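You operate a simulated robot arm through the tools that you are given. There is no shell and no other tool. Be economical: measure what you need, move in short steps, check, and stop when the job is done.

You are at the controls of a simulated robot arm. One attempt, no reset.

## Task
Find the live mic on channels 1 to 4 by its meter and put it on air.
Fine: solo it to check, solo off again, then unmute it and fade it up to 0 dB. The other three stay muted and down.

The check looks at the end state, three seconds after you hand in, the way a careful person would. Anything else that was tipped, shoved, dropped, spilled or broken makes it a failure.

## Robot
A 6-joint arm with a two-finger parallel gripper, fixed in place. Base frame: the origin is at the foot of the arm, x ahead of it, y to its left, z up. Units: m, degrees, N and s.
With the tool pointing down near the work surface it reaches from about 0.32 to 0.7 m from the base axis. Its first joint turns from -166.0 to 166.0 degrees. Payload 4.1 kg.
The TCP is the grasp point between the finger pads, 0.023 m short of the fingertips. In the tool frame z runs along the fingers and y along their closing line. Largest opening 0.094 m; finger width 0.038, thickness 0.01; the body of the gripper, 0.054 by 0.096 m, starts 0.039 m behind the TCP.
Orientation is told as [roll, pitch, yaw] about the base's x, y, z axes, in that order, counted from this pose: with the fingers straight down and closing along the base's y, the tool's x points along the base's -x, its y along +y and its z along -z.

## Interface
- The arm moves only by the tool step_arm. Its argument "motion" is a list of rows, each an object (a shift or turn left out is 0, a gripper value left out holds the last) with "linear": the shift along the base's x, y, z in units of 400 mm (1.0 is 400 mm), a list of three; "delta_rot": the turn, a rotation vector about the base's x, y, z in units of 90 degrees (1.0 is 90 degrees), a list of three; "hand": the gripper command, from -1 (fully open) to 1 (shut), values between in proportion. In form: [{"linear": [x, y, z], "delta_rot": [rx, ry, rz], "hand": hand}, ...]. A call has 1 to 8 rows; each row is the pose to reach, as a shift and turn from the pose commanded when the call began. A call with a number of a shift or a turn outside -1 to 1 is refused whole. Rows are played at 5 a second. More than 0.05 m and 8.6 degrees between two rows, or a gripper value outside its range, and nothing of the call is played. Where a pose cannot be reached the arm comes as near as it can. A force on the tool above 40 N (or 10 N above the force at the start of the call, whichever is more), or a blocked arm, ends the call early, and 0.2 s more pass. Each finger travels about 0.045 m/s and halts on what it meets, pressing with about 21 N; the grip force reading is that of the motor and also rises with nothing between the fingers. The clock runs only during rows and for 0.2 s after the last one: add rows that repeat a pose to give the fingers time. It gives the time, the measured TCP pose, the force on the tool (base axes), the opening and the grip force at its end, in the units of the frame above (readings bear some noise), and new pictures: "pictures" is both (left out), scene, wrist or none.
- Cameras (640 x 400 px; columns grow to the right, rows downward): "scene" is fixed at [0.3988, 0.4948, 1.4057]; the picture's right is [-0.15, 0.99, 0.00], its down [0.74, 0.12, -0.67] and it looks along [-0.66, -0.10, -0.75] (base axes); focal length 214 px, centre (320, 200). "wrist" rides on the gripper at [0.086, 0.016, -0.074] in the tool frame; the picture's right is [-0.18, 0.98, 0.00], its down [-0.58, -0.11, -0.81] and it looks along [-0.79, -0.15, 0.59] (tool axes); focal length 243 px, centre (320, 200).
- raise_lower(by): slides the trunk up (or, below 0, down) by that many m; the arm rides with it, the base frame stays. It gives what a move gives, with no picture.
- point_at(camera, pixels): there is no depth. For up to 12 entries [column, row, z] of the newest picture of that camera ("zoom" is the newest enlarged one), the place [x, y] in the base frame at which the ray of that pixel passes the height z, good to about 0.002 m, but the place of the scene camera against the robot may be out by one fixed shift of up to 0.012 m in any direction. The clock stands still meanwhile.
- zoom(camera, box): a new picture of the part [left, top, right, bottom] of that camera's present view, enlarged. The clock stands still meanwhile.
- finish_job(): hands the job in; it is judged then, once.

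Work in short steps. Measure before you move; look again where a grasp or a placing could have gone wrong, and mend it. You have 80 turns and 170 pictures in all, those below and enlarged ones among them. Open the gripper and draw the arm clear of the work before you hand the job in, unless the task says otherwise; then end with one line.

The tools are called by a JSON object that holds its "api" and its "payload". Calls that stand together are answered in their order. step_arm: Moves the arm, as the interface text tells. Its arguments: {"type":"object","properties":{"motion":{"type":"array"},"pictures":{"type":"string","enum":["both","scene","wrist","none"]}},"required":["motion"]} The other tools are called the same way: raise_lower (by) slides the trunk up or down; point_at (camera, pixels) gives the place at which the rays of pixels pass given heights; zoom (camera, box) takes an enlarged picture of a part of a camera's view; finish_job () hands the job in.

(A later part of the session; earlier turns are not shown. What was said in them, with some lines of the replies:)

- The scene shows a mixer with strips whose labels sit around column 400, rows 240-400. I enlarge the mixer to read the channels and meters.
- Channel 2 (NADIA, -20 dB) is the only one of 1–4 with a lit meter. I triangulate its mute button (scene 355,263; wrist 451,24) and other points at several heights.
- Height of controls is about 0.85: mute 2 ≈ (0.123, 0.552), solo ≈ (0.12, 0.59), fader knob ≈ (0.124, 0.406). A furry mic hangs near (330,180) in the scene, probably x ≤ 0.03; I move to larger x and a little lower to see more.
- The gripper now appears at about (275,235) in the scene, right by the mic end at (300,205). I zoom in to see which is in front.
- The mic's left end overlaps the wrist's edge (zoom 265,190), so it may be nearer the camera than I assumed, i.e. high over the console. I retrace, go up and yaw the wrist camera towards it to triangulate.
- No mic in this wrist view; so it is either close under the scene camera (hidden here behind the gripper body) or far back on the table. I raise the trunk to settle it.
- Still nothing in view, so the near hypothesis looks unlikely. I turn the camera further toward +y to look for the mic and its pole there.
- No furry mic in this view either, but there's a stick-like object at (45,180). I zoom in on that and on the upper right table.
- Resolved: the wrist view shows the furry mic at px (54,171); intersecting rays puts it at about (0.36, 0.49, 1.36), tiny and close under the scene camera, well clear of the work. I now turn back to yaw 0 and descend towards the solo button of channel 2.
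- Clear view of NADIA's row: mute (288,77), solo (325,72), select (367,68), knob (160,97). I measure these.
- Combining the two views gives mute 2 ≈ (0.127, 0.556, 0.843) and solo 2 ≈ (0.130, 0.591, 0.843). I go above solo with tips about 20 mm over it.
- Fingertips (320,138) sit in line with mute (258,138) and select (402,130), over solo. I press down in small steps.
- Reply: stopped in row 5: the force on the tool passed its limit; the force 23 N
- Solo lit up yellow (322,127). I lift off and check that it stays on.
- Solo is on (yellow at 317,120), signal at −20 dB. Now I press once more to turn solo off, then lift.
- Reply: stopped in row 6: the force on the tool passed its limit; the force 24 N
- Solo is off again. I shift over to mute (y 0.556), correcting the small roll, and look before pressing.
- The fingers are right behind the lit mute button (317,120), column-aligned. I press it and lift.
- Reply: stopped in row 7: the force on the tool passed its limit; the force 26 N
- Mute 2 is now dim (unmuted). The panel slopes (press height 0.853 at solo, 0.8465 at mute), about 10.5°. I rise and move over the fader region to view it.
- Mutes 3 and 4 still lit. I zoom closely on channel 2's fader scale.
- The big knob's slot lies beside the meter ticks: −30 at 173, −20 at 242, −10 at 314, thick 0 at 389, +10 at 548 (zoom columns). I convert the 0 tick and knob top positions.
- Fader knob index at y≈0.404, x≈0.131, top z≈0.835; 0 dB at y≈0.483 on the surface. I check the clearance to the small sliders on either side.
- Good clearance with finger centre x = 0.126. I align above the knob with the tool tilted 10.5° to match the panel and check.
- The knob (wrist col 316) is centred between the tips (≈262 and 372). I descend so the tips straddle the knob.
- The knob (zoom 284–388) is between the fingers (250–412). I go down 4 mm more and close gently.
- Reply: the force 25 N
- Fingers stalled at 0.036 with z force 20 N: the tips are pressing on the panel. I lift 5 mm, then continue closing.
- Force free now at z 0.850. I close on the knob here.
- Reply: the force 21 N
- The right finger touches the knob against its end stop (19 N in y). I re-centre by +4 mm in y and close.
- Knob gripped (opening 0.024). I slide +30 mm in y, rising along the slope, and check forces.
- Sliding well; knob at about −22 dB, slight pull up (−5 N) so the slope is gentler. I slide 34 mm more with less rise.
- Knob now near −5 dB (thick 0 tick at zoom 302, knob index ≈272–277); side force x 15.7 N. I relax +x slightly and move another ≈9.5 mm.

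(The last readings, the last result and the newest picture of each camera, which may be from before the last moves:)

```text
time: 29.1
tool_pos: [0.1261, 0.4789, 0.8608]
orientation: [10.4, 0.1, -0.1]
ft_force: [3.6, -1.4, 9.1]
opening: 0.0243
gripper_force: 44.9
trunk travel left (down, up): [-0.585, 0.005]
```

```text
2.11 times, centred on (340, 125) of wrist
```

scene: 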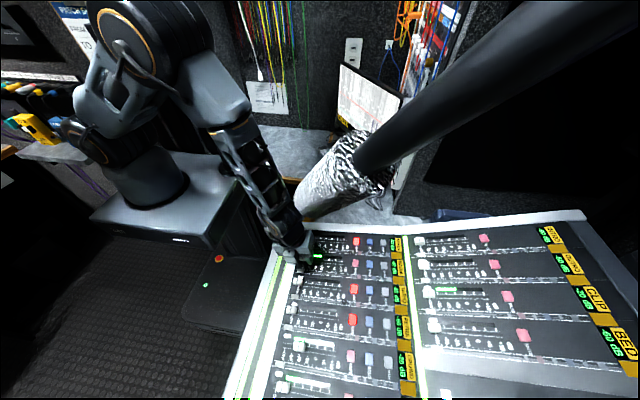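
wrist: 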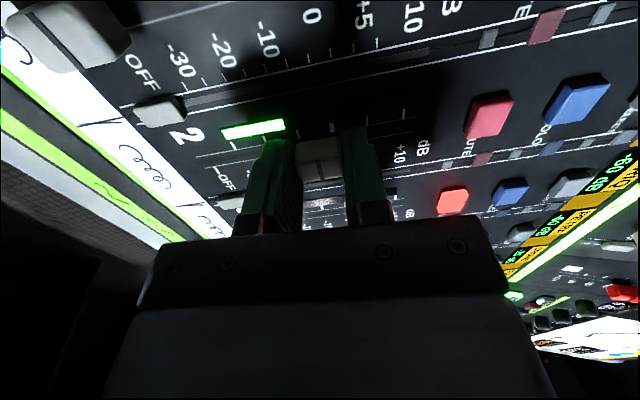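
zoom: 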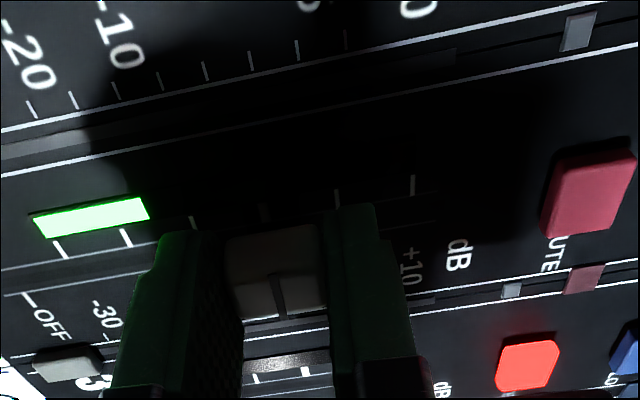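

Knob sits close to the 0 tick (264,213). I release, rise, and look at it unobstructed.

{"api": "step_arm", "payload": {"motion": [{"hand": 0.4}, {"hand": 0.2}, {"hand": 0.2}, {"linear": [0, -0.008, 0.04], "hand": 0.2}, {"linear": [0, -0.024, 0.12], "hand": 0.2}, {"linear": [-0.05, -0.04, 0.2], "hand": 0.2}, {"linear": [-0.1, -0.05, 0.28], "delta_rot": [-0.05, 0, 0], "hand": 0.2}, {"linear": [-0.1, -0.05, 0.28], "delta_rot": [-0.117, 0, 0], "hand": 0.2}]}}

{"api": "zoom", "payload": {"camera": "wrist", "box": [240, 10, 440, 140]}}

{"api": "zoom", "payload": {"camera": "scene", "box": [270, 225, 420, 330]}}

```text
time: 30.9
tool_pos: [0.086, 0.4616, 0.974]
orientation: [-0.2, -0.1, -0.2]
ft_force: [0.2, 0.7, 0.3]
opening: 0.0377
gripper_force: 0.1
trunk travel left (down, up): [-0.585, 0.005]
```

scene: 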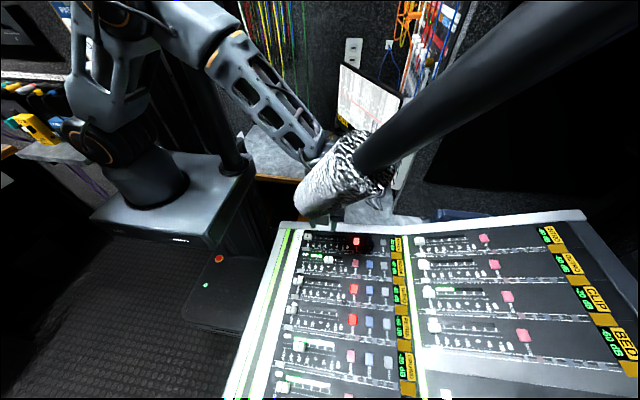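
wrist: 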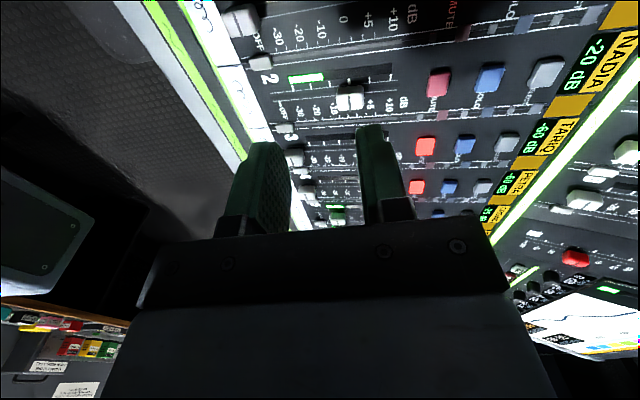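

```text
3.08 times, centred on (340, 75) of wrist
```

zoom: 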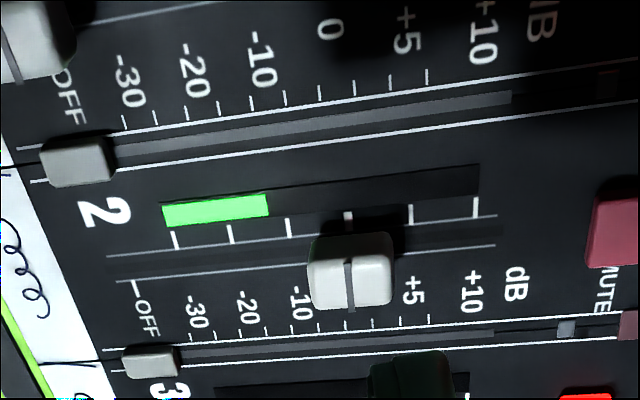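

```text
3.81 times, centred on (345, 278) of scene
```

zoom: 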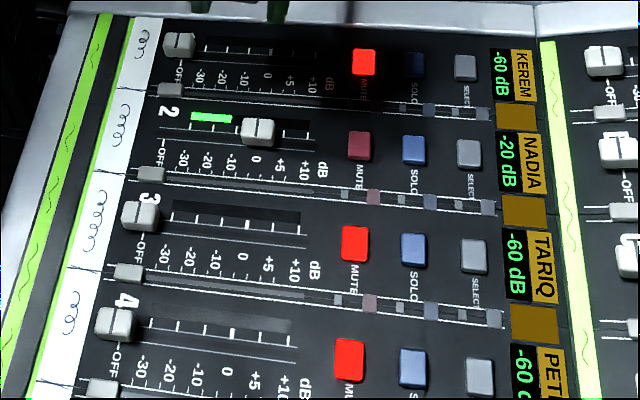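

Index line at zoom (347,262–305) versus the 0 tick at (348,212). I compute y for both to verify.

{"api": "zoom", "payload": {"camera": "wrist", "box": [310, 65, 400, 125]}}

{"api": "point_at", "payload": {"camera": "wrist", "pixels": [[349.1, 78.9, 0.833], [349.1, 78.9, 0.828], [348.8, 95.1, 0.848], [348.8, 95.1, 0.843], [348.8, 107.5, 0.835], [348.8, 107.5, 0.84], [329.6, 84, 0.83], [369.5, 78, 0.836]]}}

```text
6.67 times, centred on (355, 95) of wrist
```

zoom: 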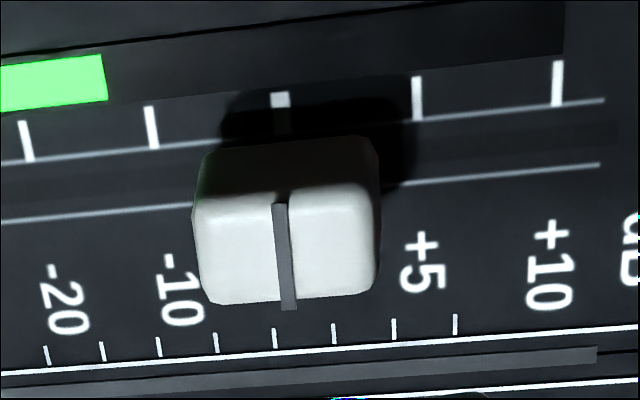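

```text
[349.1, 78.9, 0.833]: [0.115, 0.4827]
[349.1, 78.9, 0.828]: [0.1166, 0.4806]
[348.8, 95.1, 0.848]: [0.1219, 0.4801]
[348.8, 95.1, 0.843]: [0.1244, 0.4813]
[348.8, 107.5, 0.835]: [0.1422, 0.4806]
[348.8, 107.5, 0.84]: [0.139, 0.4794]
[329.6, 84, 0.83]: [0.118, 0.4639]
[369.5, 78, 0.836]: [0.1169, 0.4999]
```

The index is on the 0 dB mark within measurement error (tick y ≈ 0.482, knob ≈ 0.481), mutes 1, 3, 4 lit, solo off, other faders down. I open the gripper, retreat up and away, and take a last look.

{"api": "step_arm", "payload": {"motion": [{"linear": [-0.01, -0.03, 0.1], "hand": 0}, {"linear": [-0.02, -0.06, 0.2], "hand": -0.5}, {"linear": [-0.03, -0.09, 0.3], "hand": -1}, {"linear": [-0.04, -0.12, 0.4], "hand": -1}, {"linear": [-0.05, -0.15, 0.5], "hand": -1}, {"linear": [-0.05, -0.15, 0.5], "hand": -1}]}}

{"api": "zoom", "payload": {"camera": "scene", "box": [270, 225, 420, 330]}}

{"api": "zoom", "payload": {"camera": "scene", "box": [230, 220, 640, 400]}}

```text
time: 32.3
tool_pos: [0.0654, 0.4005, 1.1761]
orientation: [0.0, -0.1, -0.2]
ft_force: [-0.2, 0.1, 0.2]
opening: 0.0941
gripper_force: 0.1
trunk travel left (down, up): [-0.585, 0.005]
```

scene: 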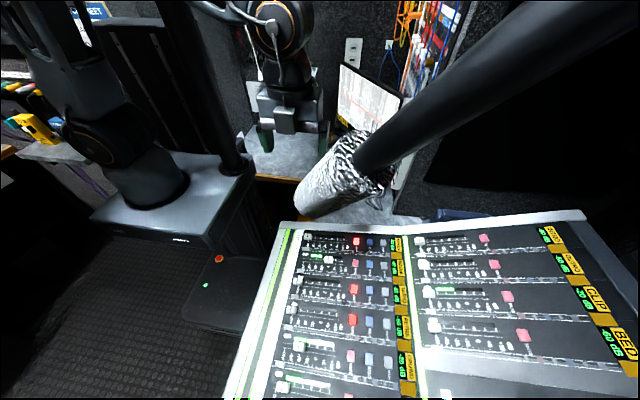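
wrist: 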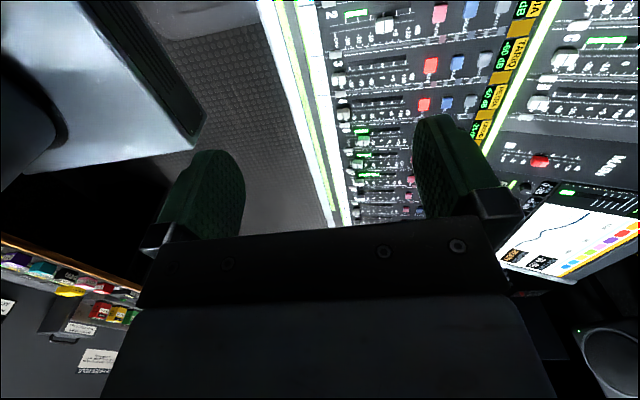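

```text
3.81 times, centred on (345, 278) of scene
```

zoom: 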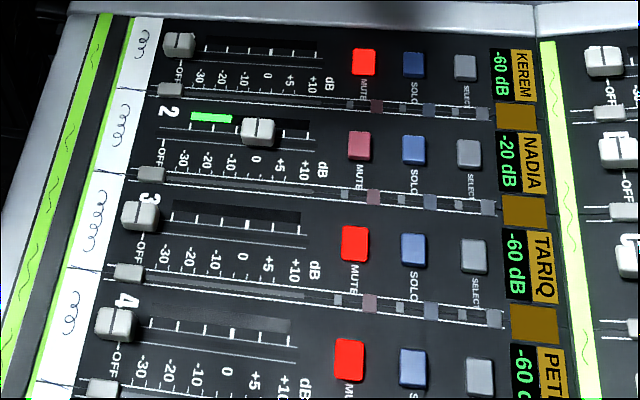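

```text
1.56 times, centred on (435, 310) of scene
```

zoom: 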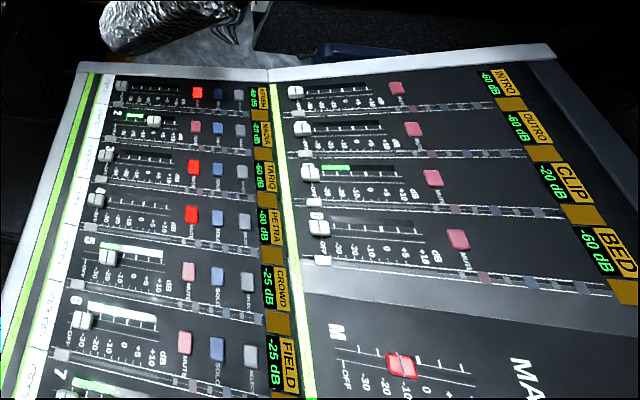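

The final view confirms the result: channel 2 is unmuted at 0 dB with solo off, and channels 1, 3 and 4 are muted and down. I hand in.

{"api": "finish_job", "payload": {}}

```text
The job is handed in.
```

Channel 2 (NADIA) was the live mic. I soloed it to check, turned solo off, unmuted it and faded it up to the 0 dB mark, to within about 1 dB by camera. Channels 1, 3 and 4 are still muted and down, and the arm is clear of the desk.
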